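You operate a simulated robot arm through the tools that you are given. There is no shell and no other tool.

You run a simulated robot arm. Do the job below in one go: nothing can be reset, and whatever is moved stays where it is left.

TASK
Fit the card's damper into the closing rig and drop-test the lid.
Fine: the size on the damper card, home first; draw the prop rod by its knob, hands clear; the lid closes in 2 to 6 s; push the rod back in.

It is judged by the outcome, as a careful person would: the job done as asked, and still so three seconds after it is handed in. It fails if anything else is knocked over, pushed out of place, dropped, spilled or broken. Lids that push on must go on centred and level and be pressed home; caps that screw on are set level and turned clockwise until they are tight.

THE ROBOT
A 7-joint arm with a four-finger gripper, fixed in place. Base frame: the origin is on the floor under the middle of its stand, x ahead of it, y to its left, z up. Lengths are in m, angles in degrees, forces in N, time in s.
It reaches about 1.223 m from its shoulder. Its first joint turns from -69.0 to 172.0 degrees. Payload 3.67 kg.
Tool frame: the origin (TCP) lies between the finger pads and is the grasp point; the fingertips stand 0.028 m ahead of it; z points along the fingers, y is the line along which they close. The gripper opens to 0.112 m; its body begins 0.073 m behind the TCP.
Orientation is that of the tool frame in the base frame, as a unit quaternion [w, x, y, z]. With the fingers straight down and closing along the base's y, the tool's x points along the base's -x, its y along +y and its z along -z.

THE INTERFACE
- The arm moves only by the tool move_arm. Its argument "targets" is a list of rows, each an object of numbers (a shift or turn left out is 0, a gripper value left out holds the last): "dx", "dy", "dz": the shift along the tool's x, y, z in cm; "ax", "ay", "az": the turn, a rotation vector about the tool's x, y, z in degrees. In form: [{"dx": .., "dy": .., "dz": .., "ax": .., "ay": .., "az": ..}, ...]. A call has 1 to 20 rows; each row shifts and turns the commanded pose from where the row before left it, along the tool's axes as they then stand. "gripper" is the closure, from 0 (fully open) to 1 (shut), set as the call begins (left out, the last holds). Rows are played at 5 a second. More than 0.05 m and 8.6 degrees between two rows, or a gripper value outside its range, and nothing of the call is played. A pose out of reach is approached as far as the arm can. The call stops where the force on the tool passes 40 N (or 10 N more than at its start, if that is more) or the arm is blocked; 0.2 s more then pass. Each finger travels about 0.1025 m/s and halts on what it meets, pressing with about 30 N; the grip force reading is that of the motor and also rises with nothing between the fingers. The clock runs only during rows and for 0.2 s after the last one: add rows that do not move to give the fingers time. It gives the time, the measured TCP pose, the force on the tool (base axes), the opening and the grip force at its end, in the units of the frame above (readings bear some noise), with the torque about the TCP (base axes, N m) and any sound that the robot's microphone picked up.
- Cameras (640 x 400 px; columns grow to the right, rows downward): "scene" is fixed at [0.0449, -0.6371, 1.6236]; the picture's right is [0.54, -0.84, 0.00], its down [-0.35, -0.23, -0.91] and it looks along [0.76, 0.49, -0.42] (base axes); focal length 346 px, centre (320, 200). "wrist" rides on the gripper at [0.06, -0.018, -0.104] in the tool frame; the picture's right is [0.29, 0.96, 0.00], its down [-0.80, 0.24, -0.55] and it looks along [-0.53, 0.16, 0.83] (tool axes); focal length 234 px, centre (320, 200). There is no depth. A picture from a camera that has moved, and an enlarged one, comes with that camera's place and axes in the base frame and with its lens. The place of the scene camera against the robot may be out by one fixed shift of up to 0.025 m in any direction.
- get_image(camera): a new picture of that camera. The clock stands still meanwhile.
- move_column(by): slides the trunk up (or, below 0, down) by that many m; the arm rides with it, the base frame stays. It gives what a move gives, with no picture.
- inspect(camera, box): a new picture of the part [left, top, right, bottom] of that camera's present view, enlarged. The clock stands still meanwhile.
- sign_off(): hands the job in; it is judged then, once.

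Nothing tells you positions but the pictures and the camera data. Unless the task says otherwise, let go and move clear before handing in.

The tools are called after ">>>" as a command line: name --argument value ..., lists and objects as JSON in quotes. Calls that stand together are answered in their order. move_arm: Moves the arm, as the interface text tells. Its arguments: {"type":"object","properties":{"targets":{"type":"array","items":{"type":"object","properties":{"dx":{"type":"number"},"dy":{"type":"number"},"dz":{"type":"number"},"ax":{"type":"number"},"ay":{"type":"number"},"az":{"type":"number"}}}},"gripper":{"type":"number"}},"required":["targets"]} The other tools are called the same way: move_column (by) moves the trunk up or down; get_image (camera) takes a picture; inspect (camera, box) takes an enlarged picture of a part of a camera's view; sign_off () hands the job in.

At the start:

```text
time: 0.0
tool_pos: [0.7414, -0.4756, 1.3648]
tcp_rot: [0.0, 0.0, 1.0, 0.0]
ft_force: [-0.6, 0.8, -1.2]
torque: [-0.02, 0.0, 0.0]
width: 0.112
gripper_force: 0.1
trunk travel left (down, up): [-0.575, 0.265]
```

scene: 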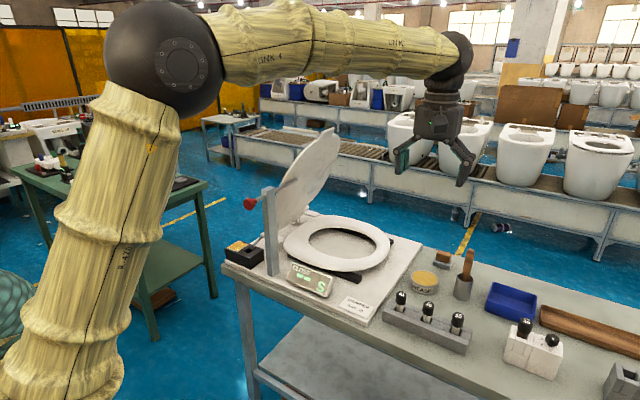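
wrist: 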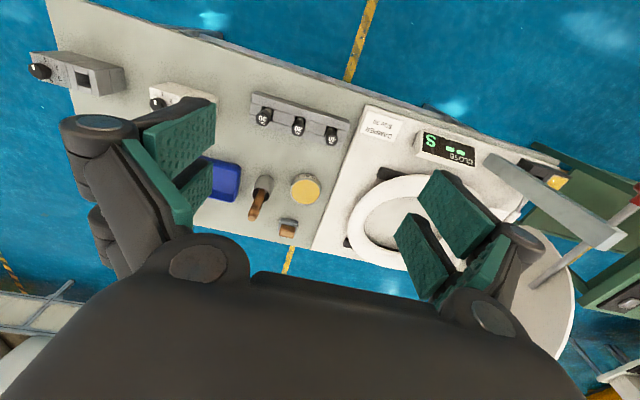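

I see a bench with a toilet-seat closing rig (lid propped by a rod with a red knob), a rack with three dampers, and a white block plus another holder to the right. I'll look closely at the card, dampers and rig before moving.

>>> inspect --camera "scene" --box '[220, 120, 420, 330]'

>>> inspect --camera "scene" --box '[370, 240, 640, 400]'

>>> inspect --camera "wrist" --box '[330, 90, 640, 300]'

>>> inspect --camera "wrist" --box '[20, 30, 420, 260]'

```text
1.90 times, centred on (320, 225) of scene
camera zoom: at [0.0449, -0.6371, 1.6236], right [0.54, -0.84, 0.0], down [-0.35, -0.23, -0.91], along [0.76, 0.49, -0.42], focal length 660 px, centre (320, 152)
```

zoom: 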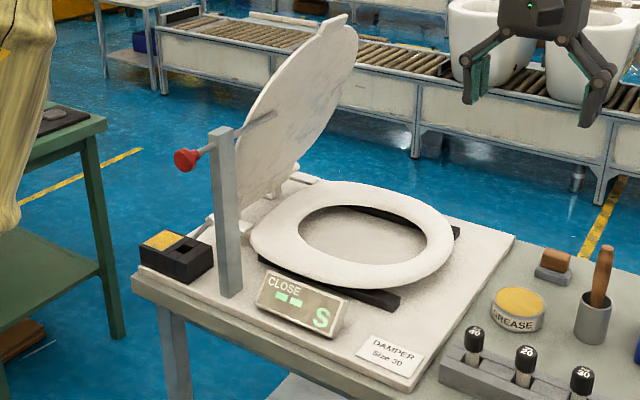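

```text
2.37 times, centred on (505, 320) of scene
camera zoom: at [0.0449, -0.6371, 1.6236], right [0.54, -0.84, 0.0], down [-0.35, -0.23, -0.91], along [0.76, 0.49, -0.42], focal length 821 px, centre (-118, -84)
```

zoom: 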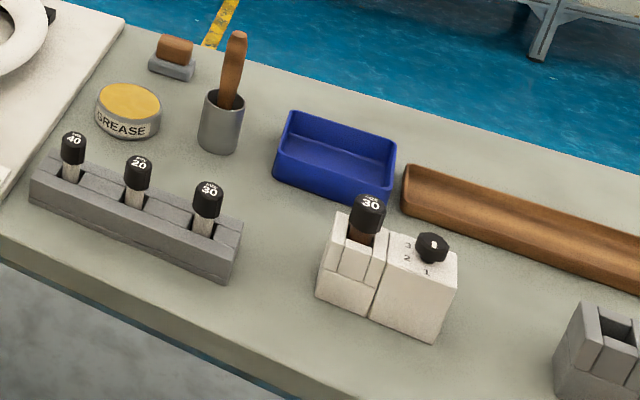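

```text
1.90 times, centred on (485, 195) of wrist
camera zoom: at [0.682, -0.4944, 1.4691], right [-0.29, 0.96, 0.0], down [0.8, 0.24, 0.55], along [0.53, 0.16, -0.83], focal length 446 px, centre (6, 210)
```

zoom: 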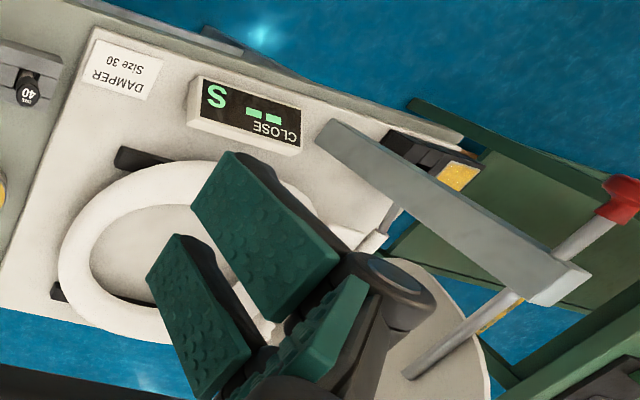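

```text
1.60 times, centred on (220, 145) of wrist
camera zoom: at [0.682, -0.4944, 1.4691], right [-0.29, 0.96, 0.0], down [0.8, 0.24, 0.55], along [0.53, 0.16, -0.83], focal length 375 px, centre (480, 288)
```

zoom: 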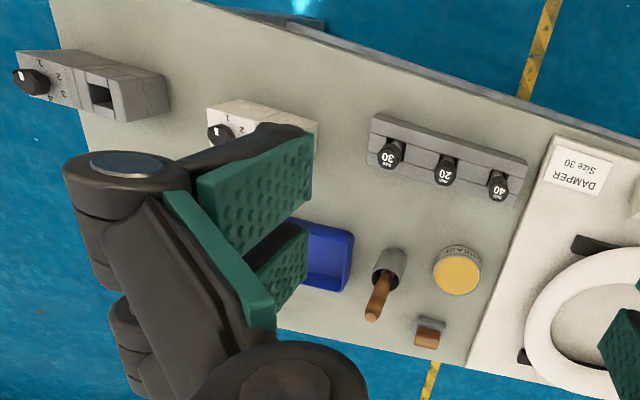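

The rod runs roughly along x at about y 0.05, z 1.165, with its red knob near x 0.72. The card says Size 30. The 30s are at the right end of the grey rack (about 0.83, -0.57) and in a white block. I'll bring the wrist camera over the rig's hinge to find the damper socket.

>>> move_arm --targets '[{"dx": 1.385, "dy": 4.43}, {"dx": 1.385, "dy": 4.43}, {"dx": 1.385, "dy": 4.43}, {"dx": 1.385, "dy": 4.43}, {"dx": 1.385, "dy": 4.43}, {"dx": 1.385, "dy": 4.43}, {"dx": 1.385, "dy": 4.43}, {"dx": 1.385, "dy": 4.43}, {"dx": 1.385, "dy": 4.43}, {"dx": 1.385, "dy": 4.43}, {"dx": 1.385, "dy": 4.43}, {"dx": 1.385, "dy": 4.43}, {"dx": 1.385, "dy": 4.43}]'

>>> get_image --camera "wrist"

```text
time: 2.8
tool_pos: [0.652, 0.0855, 1.3568]
tcp_rot: [-0.009, 0.004, 1.0, 0.006]
ft_force: [0.9, 0.5, -0.5]
torque: [-0.09, 0.09, -0.01]
width: 0.1121
gripper_force: 0.2
out of reach, approached as far as the arm can: row 7, 8, 9, 10, 11
trunk travel left (down, up): [-0.575, 0.265]
```

```text
taken
camera wrist: at [0.5953, 0.0669, 1.4616], right [-0.28, 0.96, 0.02], down [0.81, 0.23, 0.54], along [0.52, 0.17, -0.84], focal length 234 px, centre (320, 200)
```

wrist: 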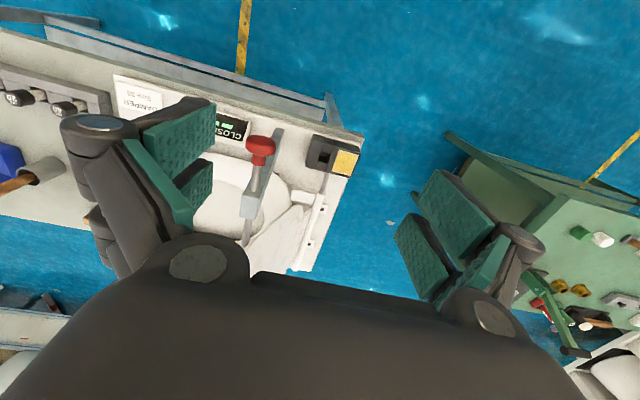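

>>> inspect --camera "wrist" --box '[180, 80, 400, 280]'

>>> get_image --camera "scene"

```text
2.00 times, centred on (290, 180) of wrist
camera zoom: at [0.5953, 0.0669, 1.4616], right [-0.28, 0.96, 0.02], down [0.81, 0.23, 0.54], along [0.52, 0.17, -0.84], focal length 468 px, centre (380, 240)
```

zoom: 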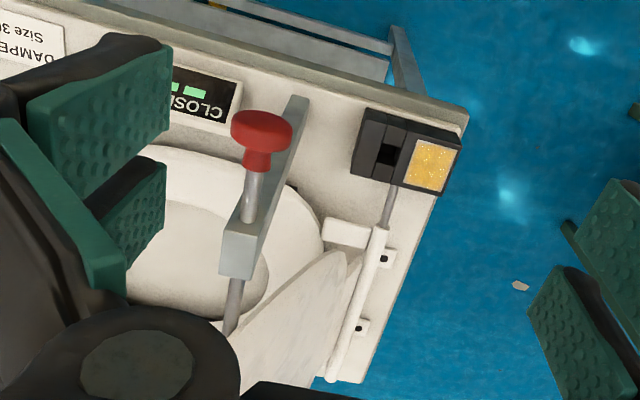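

```text
taken
```

scene: 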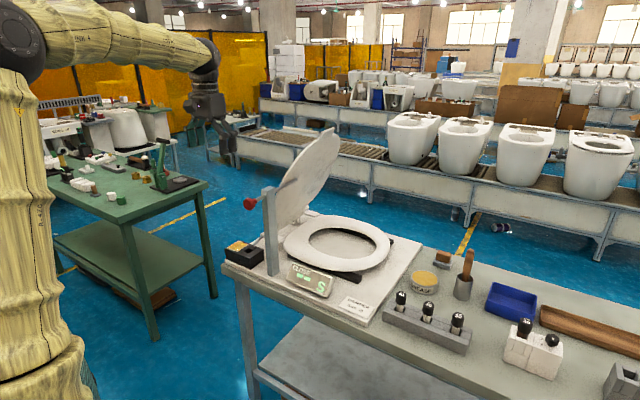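

The damper socket is the black block at roughly (0.80, 0.15) with a square hole in its top, joined by a shaft to the lid hinge. I'll let the arm settle and look again.

>>> move_arm --targets '[{}, {}, {}]'

>>> get_image --camera "wrist"

```text
time: 3.6
tool_pos: [0.6506, 0.0846, 1.3593]
tcp_rot: [-0.007, 0.002, 1.0, 0.007]
ft_force: [0.5, -0.7, -0.5]
torque: [0.0, -0.01, -0.01]
width: 0.1117
gripper_force: 0.0
trunk travel left (down, up): [-0.575, 0.265]
```

```text
taken
camera wrist: at [0.5913, 0.065, 1.4638], right [-0.28, 0.96, 0.02], down [0.81, 0.23, 0.55], along [0.52, 0.17, -0.84], focal length 234 px, centre (320, 200)
```

wrist: 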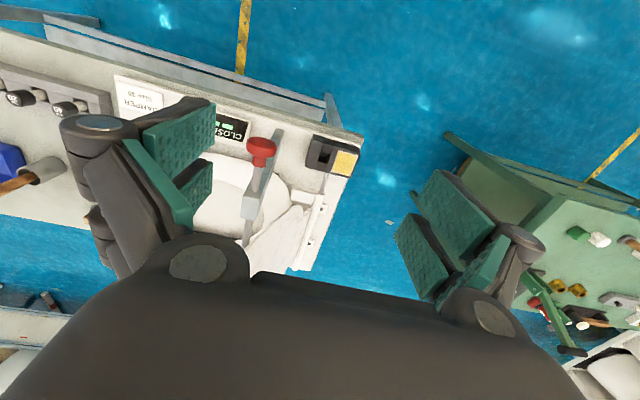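

Settled. Next I'll move over the damper rack for a close look at the sizes and how the dampers sit.

>>> move_arm --targets '[{"dy": -4.6, "dx": -0.4}, {"dy": -4.6, "dx": -0.4}, {"dy": -4.6, "dx": -0.4}, {"dy": -4.6, "dx": -0.4}, {"dy": -4.6, "dx": -0.4}, {"dy": -4.6, "dx": -0.4}, {"dy": -4.6, "dx": -0.4}, {"dy": -4.4, "dx": -0.4, "dz": 1.5}, {"dy": -4.4, "dx": -0.4, "dz": 1.5}, {"dy": -4.4, "dx": -0.4, "dz": 1.5}, {"dy": -4.4, "dx": -0.4, "dz": 1.5}, {"dy": -4.4, "dx": -0.4, "dz": 1.5}, {"dy": -4.4, "dx": -0.4, "dz": 1.5}, {"dy": -4.4, "dx": -0.4, "dz": 1.5}, {}]'

>>> get_image --camera "wrist"

>>> get_image --camera "scene"

```text
time: 6.8
tool_pos: [0.6982, -0.5397, 1.2606]
tcp_rot: [0.001, 0.0, 1.0, 0.0]
ft_force: [0.2, 1.6, 0.5]
torque: [-0.06, -0.04, 0.03]
width: 0.1119
gripper_force: 0.0
trunk travel left (down, up): [-0.575, 0.265]
```

```text
taken
camera wrist: at [0.6391, -0.5581, 1.365], right [-0.29, 0.96, 0.0], down [0.8, 0.24, 0.55], along [0.53, 0.16, -0.83], focal length 234 px, centre (320, 200)
```

wrist: 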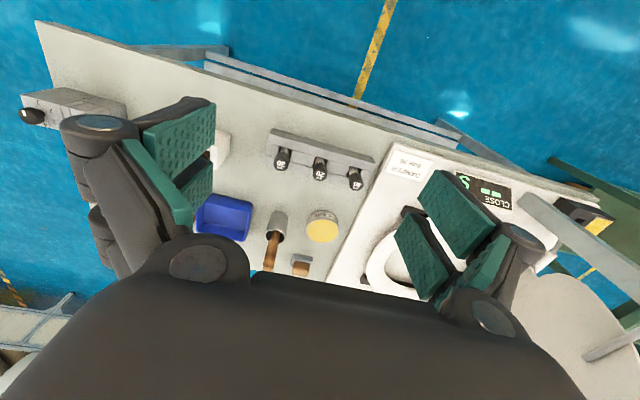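

```text
taken
```

scene: 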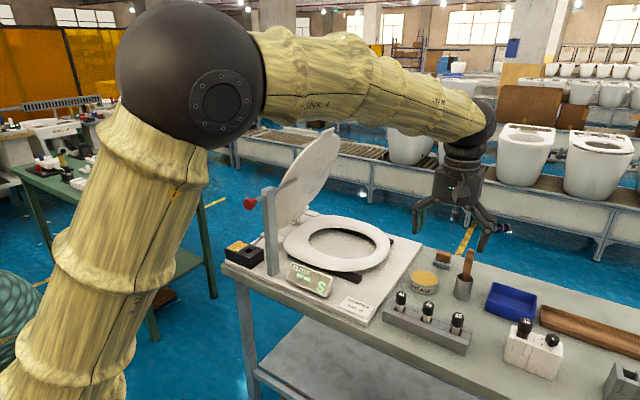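

I'll move a little further right and lower for a sharper view of the rack and the white block.

>>> move_arm --targets '[{"dy": -3.5, "dz": 2}, {"dy": -3.5, "dz": 2}, {"dy": -3.5, "dz": 2}, {}, {}]'

>>> get_image --camera "wrist"

>>> inspect --camera "wrist" --box '[220, 80, 440, 220]'

```text
time: 8.0
tool_pos: [0.7006, -0.6441, 1.1987]
tcp_rot: [0.0, 0.0, 1.0, 0.0]
ft_force: [-0.6, 0.8, -1.3]
torque: [0.01, 0.01, -0.01]
width: 0.1117
gripper_force: 0.1
trunk travel left (down, up): [-0.575, 0.265]
```

```text
taken
camera wrist: at [0.6414, -0.6636, 1.3032], right [-0.29, 0.96, 0.0], down [0.8, 0.24, 0.55], along [0.53, 0.16, -0.83], focal length 234 px, centre (320, 200)
```

wrist: 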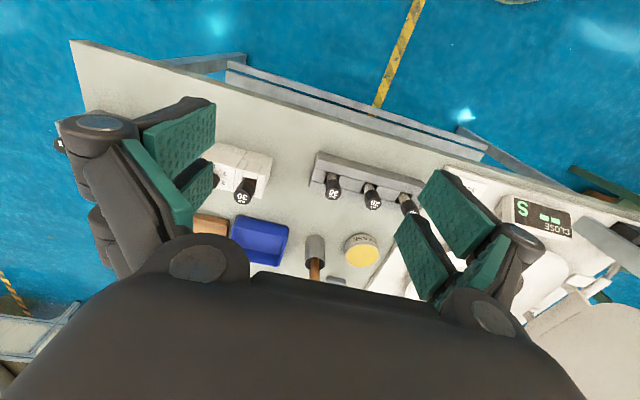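

```text
2.86 times, centred on (330, 150) of wrist
camera zoom: at [0.6414, -0.6636, 1.3032], right [-0.29, 0.96, 0.0], down [0.8, 0.24, 0.55], along [0.53, 0.16, -0.83], focal length 669 px, centre (291, 343)
```

zoom: 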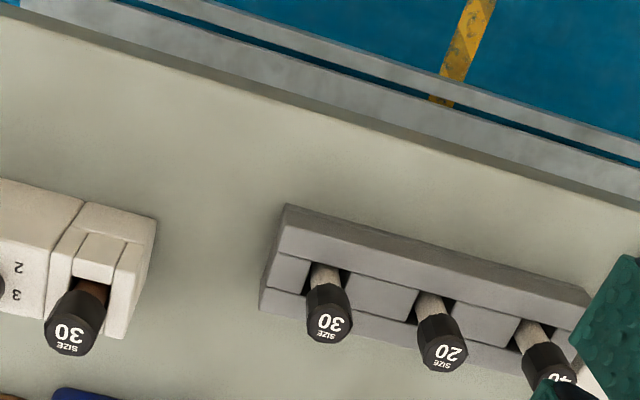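

The rack holds 40, 20 and 30 in line along y at about x 0.85. The 30 is at about y -0.575 with its cap top near z 0.94. I'll check the gripper's shape and the white block before planning the grasp.

>>> inspect --camera "scene" --box '[420, 130, 640, 270]'

>>> inspect --camera "scene" --box '[370, 270, 580, 390]'

>>> inspect --camera "scene" --box '[220, 120, 360, 290]'

```text
2.86 times, centred on (530, 200) of scene
camera zoom: at [0.0449, -0.6371, 1.6236], right [0.54, -0.84, 0.0], down [-0.35, -0.23, -0.91], along [0.76, 0.49, -0.42], focal length 990 px, centre (-280, 200)
```

zoom: 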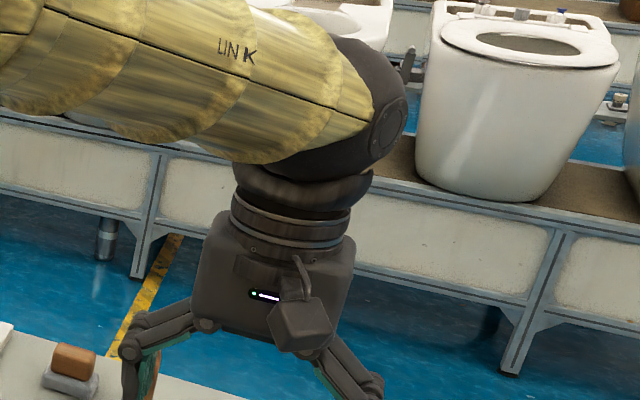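

```text
3.05 times, centred on (475, 330) of scene
camera zoom: at [0.0449, -0.6371, 1.6236], right [0.54, -0.84, 0.0], down [-0.35, -0.23, -0.91], along [0.76, 0.49, -0.42], focal length 1056 px, centre (-152, -196)
```

zoom: 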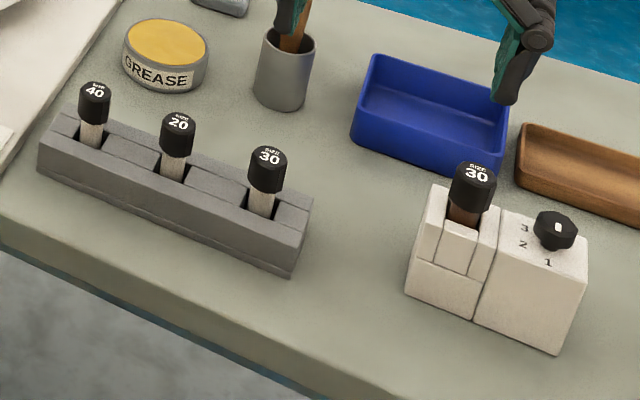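

```text
2.35 times, centred on (290, 205) of scene
camera zoom: at [0.0449, -0.6371, 1.6236], right [0.54, -0.84, 0.0], down [-0.35, -0.23, -0.91], along [0.76, 0.49, -0.42], focal length 815 px, centre (391, 188)
```

zoom: 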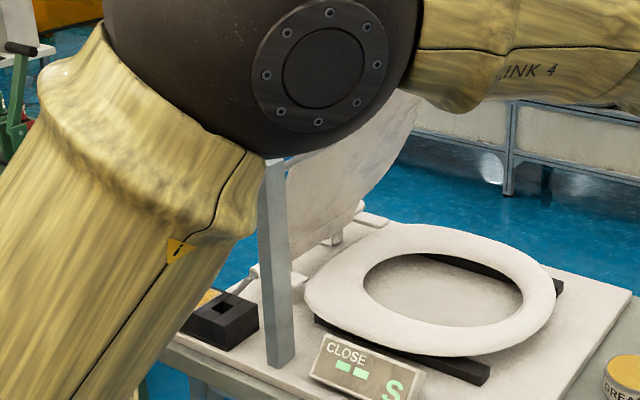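

The 30 in the rack has a clean shaft, while the one in the white block is a brown, fitted part, so I'll take the rack one. I'll turn the gripper 90° so it closes along x. That keeps it thin towards the rig's post, and the camera ends up on the far side.

>>> move_arm --targets '[{"az": 8.2}, {"az": 8.2}, {"az": 8.2}, {"az": 8.2}, {"az": 8.2}, {"az": 8.2}, {"az": 8.2}, {"az": 8.2}, {"az": 8.2}, {"az": 8.2}, {"az": 8.0}, {}, {}]'

>>> get_image --camera "wrist"

>>> get_image --camera "scene"

```text
time: 10.8
tool_pos: [0.6991, -0.6448, 1.1981]
tcp_rot: [-0.001, 0.708, 0.707, 0.0]
ft_force: [-0.6, 0.2, -0.1]
torque: [0.0, 0.0, 0.02]
width: 0.112
gripper_force: 0.0
trunk travel left (down, up): [-0.575, 0.265]
```

```text
taken
camera wrist: at [0.6818, -0.5855, 1.3025], right [0.96, 0.29, 0.0], down [0.24, -0.8, 0.55], along [0.16, -0.53, -0.83], focal length 234 px, centre (320, 200)
```

wrist: 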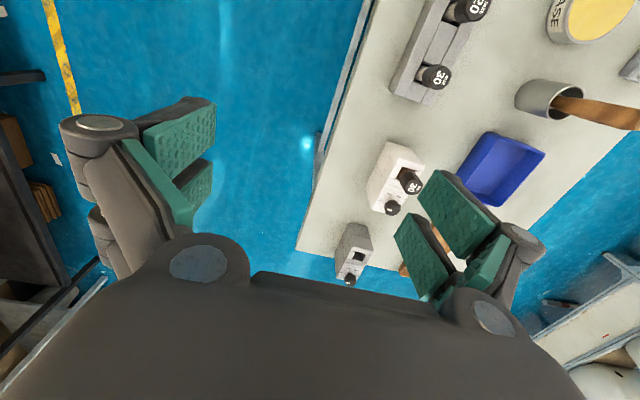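

```text
taken
```

scene: 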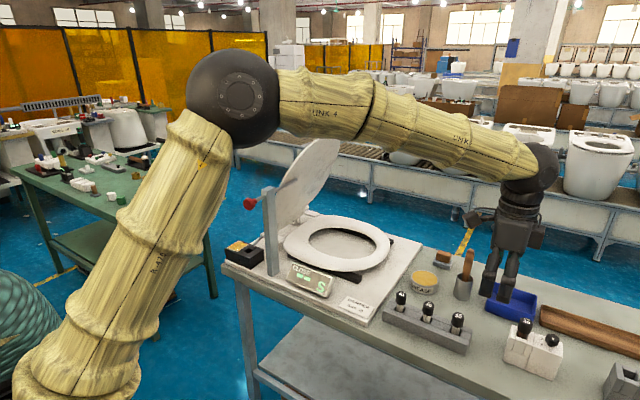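

The rotation worked cleanly. I'll move above the 30 damper and check alignment; the tool axis projects to image column 320.

>>> move_arm --targets '[{"dx": 1.4, "dy": 3.02, "dz": 1.96}, {"dx": 1.4, "dy": 3.02, "dz": 1.96}, {"dx": 1.4, "dy": 3.02, "dz": 1.96}, {"dx": 1.4, "dy": 3.02, "dz": 1.96}, {"dx": 1.4, "dy": 3.02, "dz": 1.96}, {}, {}]'

>>> get_image --camera "wrist"

>>> inspect --camera "wrist" --box '[240, 60, 400, 160]'

```text
time: 12.4
tool_pos: [0.852, -0.5737, 1.0998]
tcp_rot: [-0.001, 0.708, 0.707, 0.0]
ft_force: [0.6, -0.6, -0.6]
torque: [0.0, 0.04, -0.01]
width: 0.1121
gripper_force: 0.0
trunk travel left (down, up): [-0.575, 0.265]
```

```text
taken
camera wrist: at [0.8349, -0.5144, 1.2045], right [0.96, 0.29, 0.0], down [0.24, -0.8, 0.55], along [0.16, -0.53, -0.83], focal length 234 px, centre (320, 200)
```

wrist: 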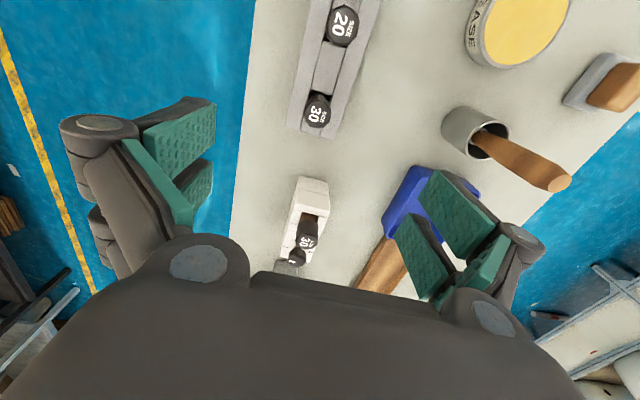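

```text
4.00 times, centred on (320, 110) of wrist
camera zoom: at [0.8349, -0.5144, 1.2045], right [0.96, 0.29, 0.0], down [0.24, -0.8, 0.55], along [0.16, -0.53, -0.83], focal length 937 px, centre (320, 560)
```

zoom: 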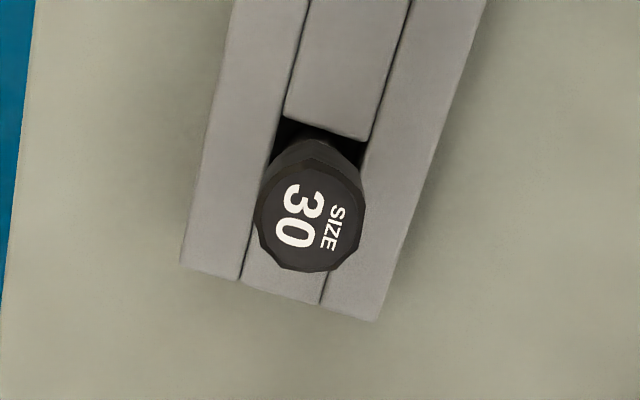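

The 30's cap centre works out at (0.850, -0.575), top about z 0.944, and the rack top is near 0.886. I'll descend partway over it and check before gripping.

>>> move_arm --targets '[{"dx": -0.1, "dy": -0.15, "dz": 4}, {"dz": 4}, {"dz": 3.5}, {"dz": 2.5}, {}, {}]'

>>> get_image --camera "wrist"

>>> inspect --camera "scene" --box '[360, 200, 560, 360]'

```text
time: 13.8
tool_pos: [0.8488, -0.5782, 0.9585]
tcp_rot: [-0.001, 0.707, 0.707, 0.001]
ft_force: [-0.1, -0.6, 0.3]
torque: [-0.02, -0.03, 0.02]
width: 0.1122
gripper_force: 0.1
trunk travel left (down, up): [-0.575, 0.265]
```

```text
taken
camera wrist: at [0.8312, -0.517, 1.0621], right [0.96, 0.29, 0.0], down [0.24, -0.8, 0.55], along [0.16, -0.53, -0.83], focal length 234 px, centre (320, 200)
```

wrist: 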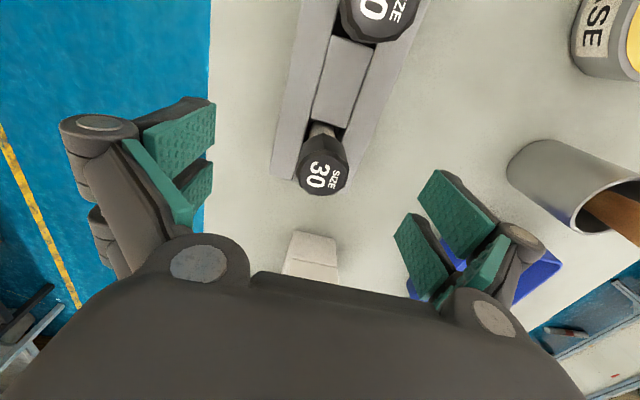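

```text
2.50 times, centred on (460, 280) of scene
camera zoom: at [0.0449, -0.6371, 1.6236], right [0.54, -0.84, 0.0], down [-0.35, -0.23, -0.91], along [0.76, 0.49, -0.42], focal length 866 px, centre (-30, 0)
```

zoom: 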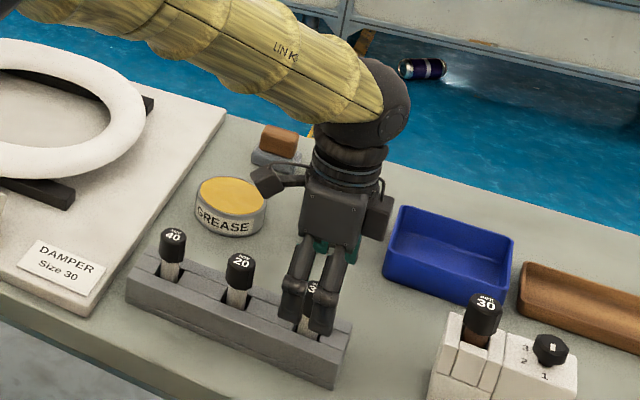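

Alignment looks good, with the cap about 2 mm towards +y. I'll lower to mid-cap and close on it.

>>> move_arm --targets '[{"dx": 0.2, "dz": 1.5}, {"dz": 1.5}, {}, {}]'

>>> inspect --camera "scene" --box '[400, 240, 520, 360]'

>>> get_image --camera "wrist"

```text
time: 14.8
tool_pos: [0.8491, -0.5745, 0.9282]
tcp_rot: [0.0, 0.708, 0.707, 0.0]
ft_force: [0.9, 0.7, 0.2]
torque: [-0.01, 0.03, 0.0]
width: 0.1121
gripper_force: 0.0
trunk travel left (down, up): [-0.575, 0.265]
```

```text
3.33 times, centred on (460, 300) of scene
camera zoom: at [0.0449, -0.6371, 1.6236], right [0.54, -0.84, 0.0], down [-0.35, -0.23, -0.91], along [0.76, 0.49, -0.42], focal length 1154 px, centre (-147, -133)
```

zoom: 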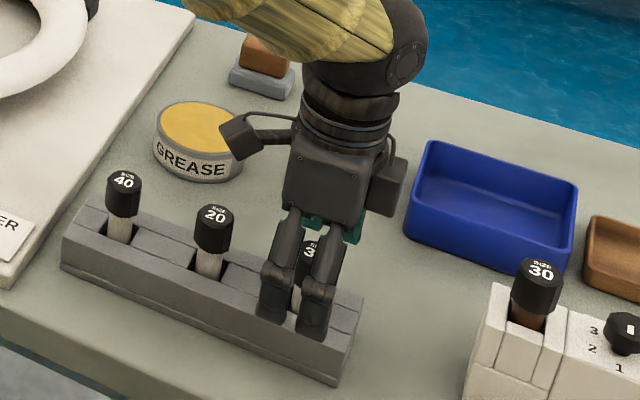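

```text
taken
camera wrist: at [0.8313, -0.5147, 1.0336], right [0.96, 0.29, 0.0], down [0.24, -0.8, 0.55], along [0.16, -0.53, -0.83], focal length 234 px, centre (320, 200)
```

wrist: 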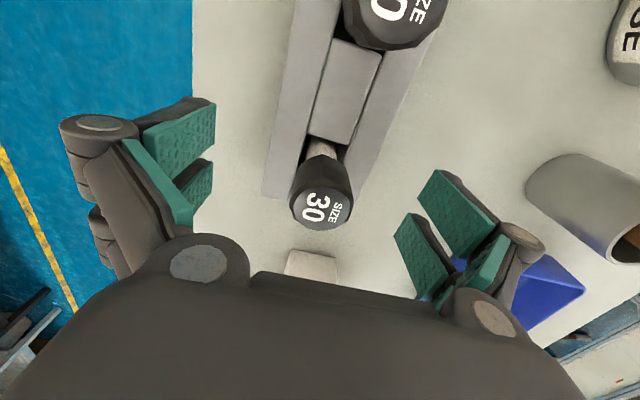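

The pads are either side of the cap, above the rack. Closing now.

>>> move_arm --targets '[{}, {}, {}, {}, {}]' --gripper 1.0

>>> get_image --camera "wrist"

```text
time: 16.0
tool_pos: [0.8483, -0.5741, 0.9295]
tcp_rot: [0.0, 0.707, 0.707, 0.001]
ft_force: [0.4, 0.0, 0.1]
torque: [0.0, -0.01, 0.01]
width: 0.0257
gripper_force: 30.3
trunk travel left (down, up): [-0.575, 0.265]
```

```text
taken
camera wrist: at [0.8311, -0.5146, 1.0338], right [0.96, 0.29, 0.0], down [0.24, -0.8, 0.55], along [0.16, -0.53, -0.83], focal length 234 px, centre (320, 200)
```

wrist: 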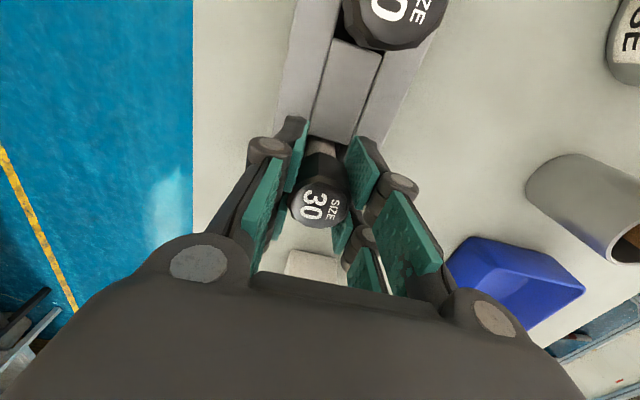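

Gripped at 25.7 mm. I'll lift straight up.

>>> move_arm --targets '[{"dz": -1}, {"dz": -2}, {"dz": -3}, {"dz": -3}, {"dz": -3}, {"dz": -4}, {"dz": -4}, {"dz": -2}, {}]'

>>> inspect --camera "scene" --box '[390, 170, 550, 360]'

>>> get_image --camera "wrist"

```text
time: 18.0
tool_pos: [0.8501, -0.5746, 1.1493]
tcp_rot: [0.0, 0.707, 0.708, 0.001]
ft_force: [-0.2, 0.1, -0.9]
torque: [0.03, -0.02, 0.0]
width: 0.0258
gripper_force: 30.4
trunk travel left (down, up): [-0.575, 0.265]
```

```text
2.11 times, centred on (470, 265) of scene
camera zoom: at [0.0449, -0.6371, 1.6236], right [0.54, -0.84, 0.0], down [-0.35, -0.23, -0.91], along [0.76, 0.49, -0.42], focal length 729 px, centre (4, 63)
```

zoom: 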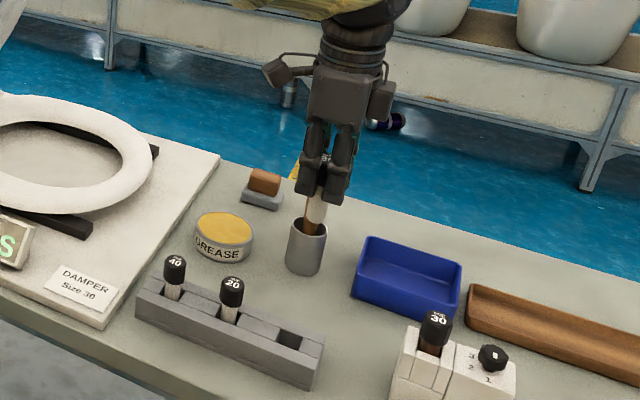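

```text
taken
camera wrist: at [0.8323, -0.515, 1.2541], right [0.96, 0.29, 0.0], down [0.24, -0.8, 0.55], along [0.16, -0.53, -0.83], focal length 234 px, centre (320, 200)
```

wrist: 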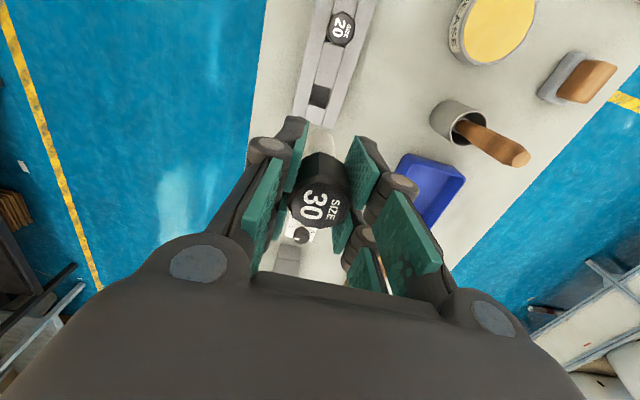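

>>> inspect --camera "scene" --box '[445, 210, 515, 260]'

>>> inspect --camera "wrist" --box '[250, 90, 410, 260]'

>>> inspect --camera "scene" --box '[400, 280, 500, 370]'

```text
8.00 times, centred on (480, 235) of scene
camera zoom: at [0.0449, -0.6371, 1.6236], right [0.54, -0.84, 0.0], down [-0.35, -0.23, -0.91], along [0.76, 0.49, -0.42], focal length 2771 px, centre (-960, -80)
```

zoom: 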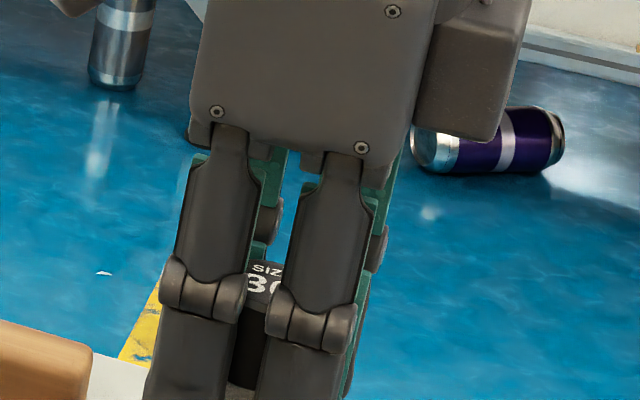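

```text
2.35 times, centred on (330, 175) of wrist
camera zoom: at [0.8323, -0.515, 1.2541], right [0.96, 0.29, 0.0], down [0.24, -0.8, 0.55], along [0.16, -0.53, -0.83], focal length 551 px, centre (296, 259)
```

zoom: 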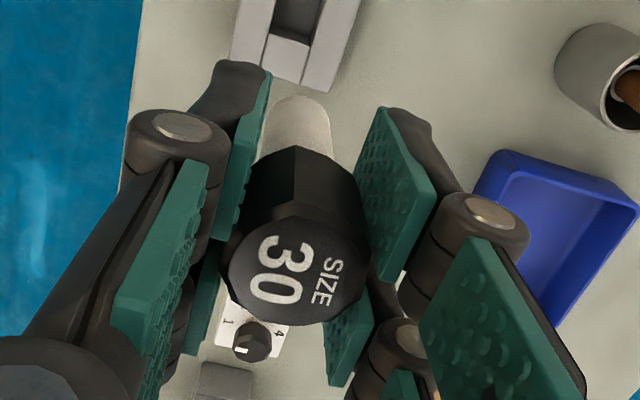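

```text
4.44 times, centred on (450, 325) of scene
camera zoom: at [0.0449, -0.6371, 1.6236], right [0.54, -0.84, 0.0], down [-0.35, -0.23, -0.91], along [0.76, 0.49, -0.42], focal length 1539 px, centre (-258, -356)
```

zoom: 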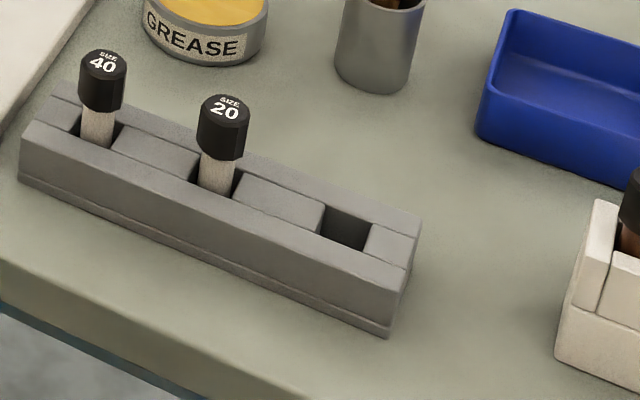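

The rack slot is now empty and I hold the 30 with its shaft straight down. The rod and post are at y about 0.03 with tops near z 1.19, and the lid is at x above 0.92. I'll lift higher, then carry it over at x about 0.80.

>>> move_arm --targets '[{"dz": -4.5}, {"dz": -4.5}, {"dz": -4.5}, {"dz": -4.5}, {"dx": 4.5, "dy": -1}, {"dx": 4.6, "dy": -1}, {"dx": 4.6, "dy": -1}, {"dx": 4.6, "dy": -1}, {"dx": 4.6, "dy": -1}, {"dx": 4.6}, {"dx": 4.6}, {"dx": 4.6}, {}, {}]'

>>> get_image --camera "scene"

>>> get_image --camera "wrist"

```text
time: 21.0
tool_pos: [0.7984, -0.2046, 1.3304]
tcp_rot: [-0.001, 0.707, 0.707, -0.001]
ft_force: [-0.7, 1.2, 0.1]
torque: [-0.01, 0.02, 0.02]
width: 0.0258
gripper_force: 29.8
trunk travel left (down, up): [-0.575, 0.265]
```

```text
taken
```

scene: 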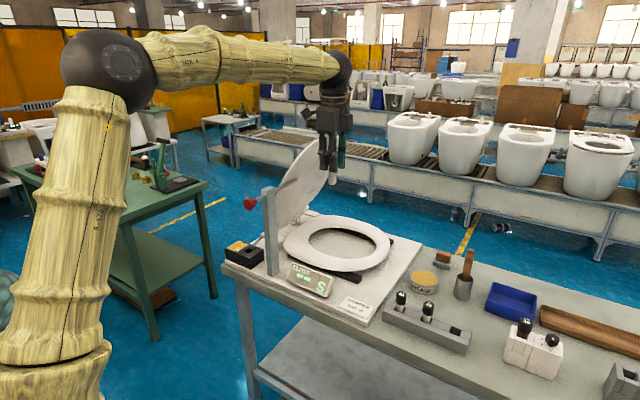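

```text
taken
camera wrist: at [0.7814, -0.1452, 1.4351], right [0.96, 0.29, 0.0], down [0.24, -0.8, 0.55], along [0.16, -0.53, -0.83], focal length 234 px, centre (320, 200)
```

wrist: 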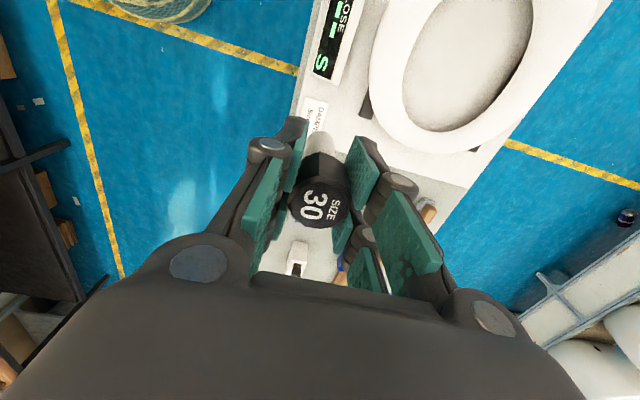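

Clear so far. I'll continue along y over the post (top about 1.19, damper tip about 1.26) to above the socket.

>>> move_arm --targets '[{"dx": 4.7}, {"dx": 4.7}, {"dx": 4.7}, {"dx": 4.7}, {"dx": 4.7}, {"dx": 4.7}, {"dx": 4.6}, {}, {}]'

>>> get_image --camera "scene"

>>> get_image --camera "wrist"

>>> inspect --camera "wrist" --box '[230, 20, 430, 145]'

```text
time: 22.7
tool_pos: [0.8221, 0.0385, 1.3648]
tcp_rot: [-0.042, 0.731, 0.679, 0.042]
ft_force: [-0.7, 0.1, -0.8]
torque: [0.07, -0.01, 0.0]
width: 0.0259
gripper_force: 30.0
trunk travel left (down, up): [-0.575, 0.265]
stopped in row 8: the arm was blocked; the commanded pose is now the measured one
```

```text
taken
```

scene: 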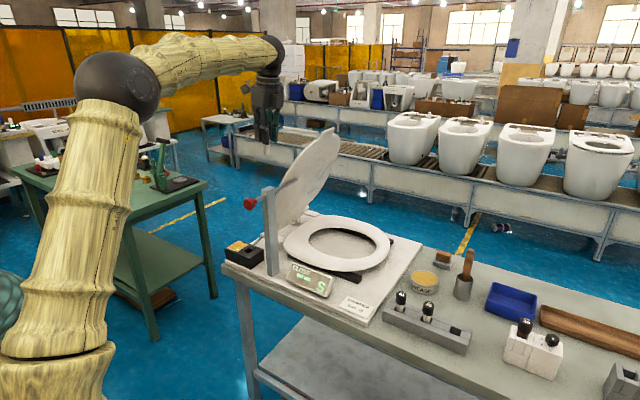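

```text
taken
camera wrist: at [0.809, 0.0869, 1.4751], right [0.98, 0.22, 0.03], down [0.18, -0.87, 0.45], along [0.12, -0.44, -0.89], focal length 234 px, centre (320, 200)
```

wrist: 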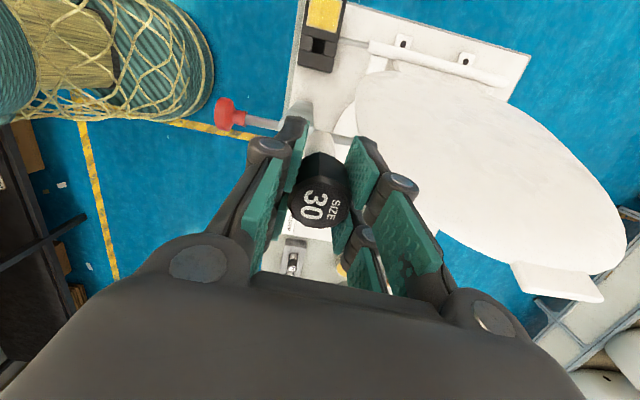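

```text
3.20 times, centred on (330, 82) of wrist
camera zoom: at [0.809, 0.0869, 1.4751], right [0.98, 0.22, 0.03], down [0.18, -0.87, 0.45], along [0.12, -0.44, -0.89], focal length 749 px, centre (288, 576)
```

zoom: 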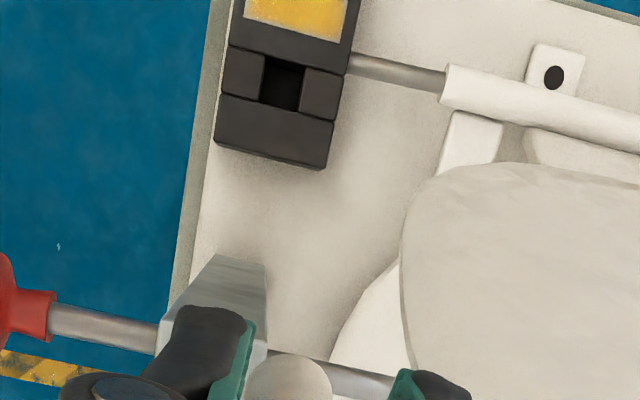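

The arm ran into its own limit up here: it was reported blocked with no contact force, and the tool tilted about 7°. Nothing was touched. The forearm is angled up at this height, so I'll raise the trunk to give a better posture and check.

>>> move_column --by 0.2

>>> get_image --camera "scene"

```text
time: 24.9
tool_pos: [0.823, 0.0407, 1.5637]
tcp_rot: [-0.042, 0.731, 0.68, 0.041]
ft_force: [-0.1, -0.3, -0.9]
torque: [-0.01, 0.01, 0.01]
width: 0.0257
gripper_force: 30.0
trunk travel left (down, up): [-0.775, 0.065]
```

```text
taken
```

scene: 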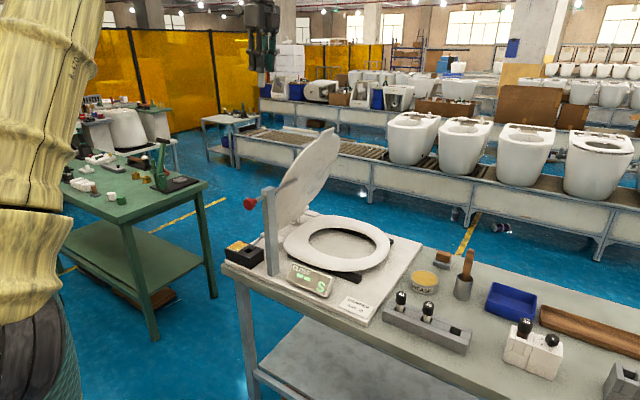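

I'll straighten the tool here, then lower gently.

>>> move_arm --targets '[{"ay": -3.4, "az": -2.15}, {"ay": -3.4, "az": -2.15}, {}, {"dz": 3}, {"dz": 3}, {"dz": 3}, {"dz": 3}, {}, {}]'

>>> get_image --camera "wrist"

```text
time: 27.1
tool_pos: [0.8329, -0.0016, 1.4693]
tcp_rot: [-0.023, 0.721, 0.692, 0.032]
ft_force: [0.5, 0.5, -0.9]
torque: [-0.02, 0.04, 0.03]
width: 0.0256
gripper_force: 29.7
trunk travel left (down, up): [-0.775, 0.065]
stopped in row 9: the arm was blocked; the commanded pose is now the measured one
```

```text
taken
camera wrist: at [0.817, 0.05, 1.5785], right [0.97, 0.25, 0.03], down [0.2, -0.85, 0.49], along [0.15, -0.47, -0.87], focal length 234 px, centre (320, 200)
```

wrist: 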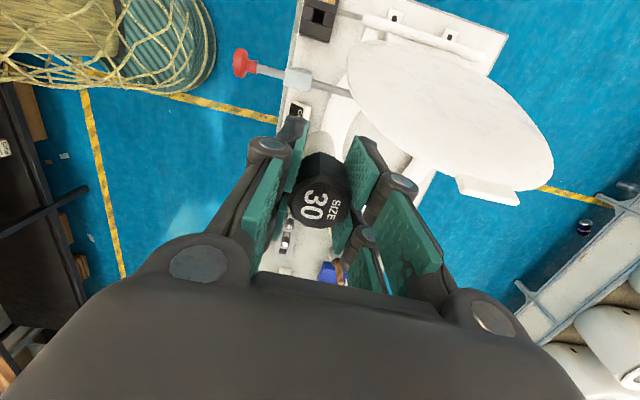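

A roll joint is clearly near its limit with this yaw on the left side. The shaft is round, so damper yaw doesn't matter. I'll back off and turn the gripper back by 90°, closing along y. That posture reached this region before, and the closed hand still clears the post.

>>> move_arm --targets '[{"dx": -4.5}, {"dx": -4.5, "ay": -2.2, "ax": 0.4}, {"dx": -4.5, "ay": -2.2, "ax": 0.4}, {"az": -7.7}, {"az": -7.7}, {"az": -7.7}, {"az": -7.7}, {"az": -7.7}, {"az": -7.7}, {"az": -7.7}, {"az": -7.7}, {"az": -7.7}, {"az": -7.7}, {"az": -7.7}, {"az": -7.6}, {}, {}]'

>>> get_image --camera "wrist"

>>> get_image --camera "scene"

```text
time: 30.7
tool_pos: [0.828, -0.132, 1.4607]
tcp_rot: [-0.003, -0.002, 1.0, -0.003]
ft_force: [0.3, 0.1, -0.6]
torque: [0.0, 0.0, 0.0]
width: 0.0255
gripper_force: 30.2
trunk travel left (down, up): [-0.775, 0.065]
```

```text
taken
camera wrist: at [0.7691, -0.1506, 1.5656], right [-0.29, 0.96, 0.0], down [0.8, 0.25, 0.55], along [0.52, 0.16, -0.84], focal length 234 px, centre (320, 200)
```

wrist: 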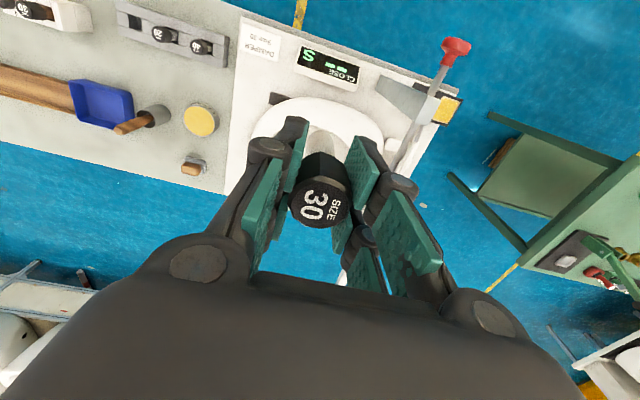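

```text
taken
```

scene: 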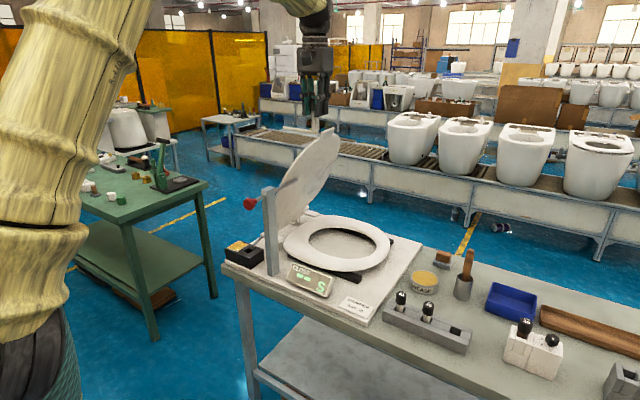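

Now vertical with yaw 0. I'll move on to above the socket at a safe height.

>>> move_arm --targets '[{"dx": 0.47, "dy": 4.6}, {"dx": 0.47, "dy": 4.6}, {"dx": 0.47, "dy": 4.6, "dz": 1}, {"dx": 0.47, "dy": 4.6, "dz": 1}, {"dx": 0.47, "dy": 4.6, "dz": 1.5}, {"dx": 0.47, "dy": 4.6, "dz": 1.5}, {}, {}]'

>>> get_image --camera "wrist"

>>> get_image --camera "scene"

```text
time: 32.7
tool_pos: [0.805, 0.1188, 1.4285]
tcp_rot: [-0.002, 0.013, 1.0, 0.019]
ft_force: [-0.4, 0.5, -0.2]
torque: [-0.01, 0.03, 0.0]
width: 0.0255
gripper_force: 29.9
trunk travel left (down, up): [-0.775, 0.065]
stopped in row 8: the arm was blocked; the commanded pose is now the measured one
```

```text
taken
camera wrist: at [0.7456, 0.0979, 1.5329], right [-0.26, 0.96, 0.04], down [0.8, 0.2, 0.56], along [0.53, 0.18, -0.83], focal length 234 px, centre (320, 200)
```

wrist: 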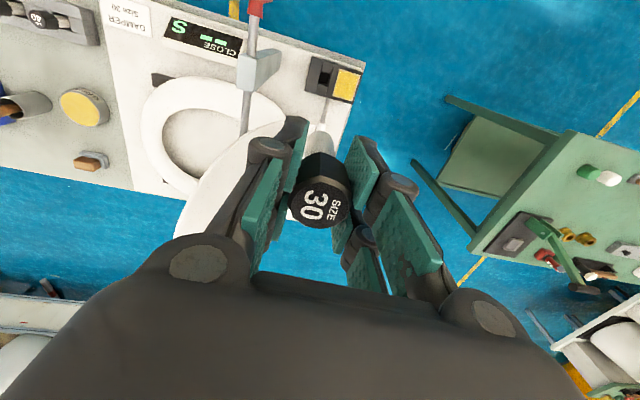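

```text
taken
```

scene: 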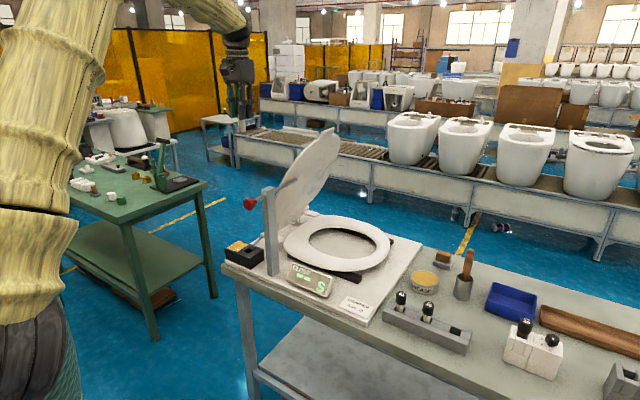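

The arm was blocked short again with no force on the tool, at about (0.805, 0.119). I'll try creeping slowly in small steps to see whether it's a speed or posture matter.

>>> move_arm --targets '[{}, {"ax": 1.1}, {"ax": 1.1}, {}, {}]'

>>> get_image --camera "scene"

```text
time: 33.9
tool_pos: [0.808, 0.1125, 1.4361]
tcp_rot: [0.0, 0.016, 1.0, 0.007]
ft_force: [-0.2, -1.4, -0.9]
torque: [-0.04, -0.02, -0.02]
width: 0.0256
gripper_force: 30.2
trunk travel left (down, up): [-0.775, 0.065]
```

```text
taken
```

scene: 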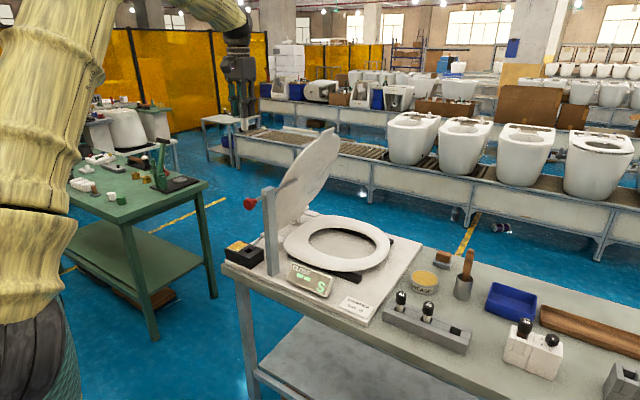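

Slight improvement. I'll descend a bit, still well above the post, and nudge +y to see if the posture frees up lower down.

>>> move_arm --targets '[{"dz": 2}, {"dz": 2}, {"dz": 2}, {"dz": 2}, {"dz": 2}, {}, {"dy": 1}, {"dy": 1}, {"dy": 1}, {}, {}]'

```text
time: 36.5
tool_pos: [0.8172, 0.1239, 1.3452]
tcp_rot: [-0.003, 0.029, 0.999, 0.024]
ft_force: [0.6, -0.1, 0.0]
torque: [0.0, -0.02, 0.0]
width: 0.0255
gripper_force: 31.0
trunk travel left (down, up): [-0.775, 0.065]
stopped in row 11: the arm was blocked; the commanded pose is now the measured one
```

It keeps sticking at a wrist azimuth of about 7.6°, and the limit seemed to depend on the hand's yaw (about 0° at +90° yaw). I'll try turning the hand the other way by 45°, staying well above the post, to see if that frees more travel to the left.

>>> move_arm --targets '[{"ax": 2.7}, {"az": -8}, {"az": -8}, {"az": -8}, {"az": -8}, {"az": -8}, {"az": -8}, {}, {}]'

>>> get_image --camera "wrist"

```text
time: 38.5
tool_pos: [0.8166, 0.1286, 1.3457]
tcp_rot: [-0.003, -0.382, 0.924, 0.0]
ft_force: [0.3, -0.3, -1.7]
torque: [0.01, 0.01, 0.01]
width: 0.0258
gripper_force: 29.7
trunk travel left (down, up): [-0.775, 0.065]
```

```text
taken
camera wrist: at [0.7878, 0.0713, 1.4505], right [-0.88, 0.47, 0.0], down [0.4, 0.73, 0.55], along [0.26, 0.49, -0.84], focal length 234 px, centre (320, 200)
```

wrist: 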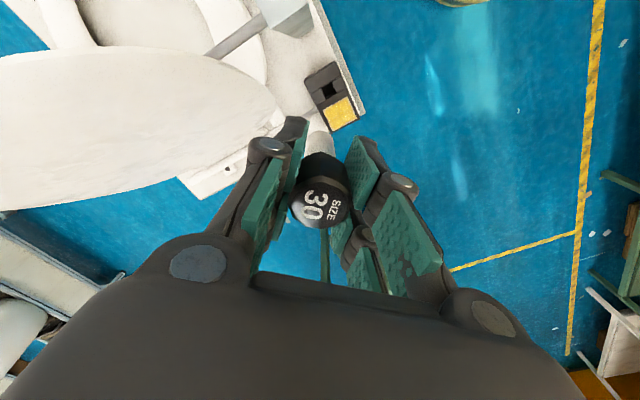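

That works: vertical, yaw -45°, no blockage. Now I'll measure the socket hole from here.

>>> inspect --camera "wrist" --box '[270, 50, 390, 140]'

>>> inspect --camera "wrist" --box '[150, 0, 400, 160]'

```text
4.44 times, centred on (330, 95) of wrist
camera zoom: at [0.7878, 0.0713, 1.4505], right [-0.88, 0.47, 0.0], down [0.4, 0.73, 0.55], along [0.26, 0.49, -0.84], focal length 1041 px, centre (276, 667)
```

zoom: 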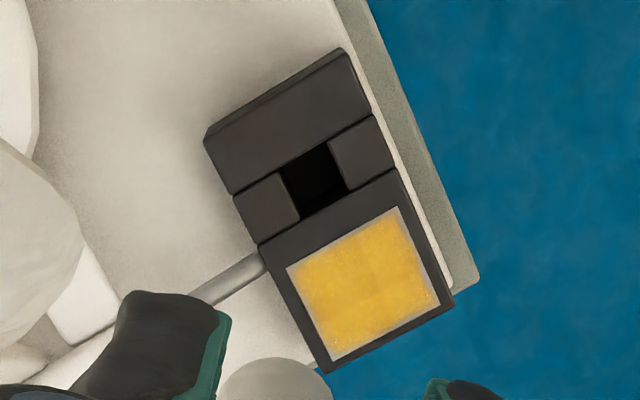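

```text
2.50 times, centred on (275, 80) of wrist
camera zoom: at [0.7878, 0.0713, 1.4505], right [-0.88, 0.47, 0.0], down [0.4, 0.73, 0.55], along [0.26, 0.49, -0.84], focal length 585 px, centre (432, 500)
```

zoom: 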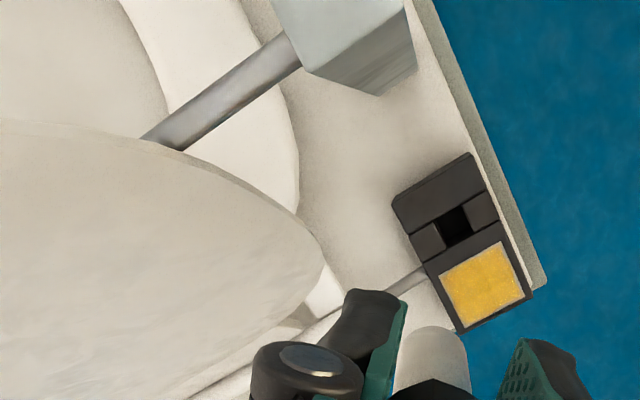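

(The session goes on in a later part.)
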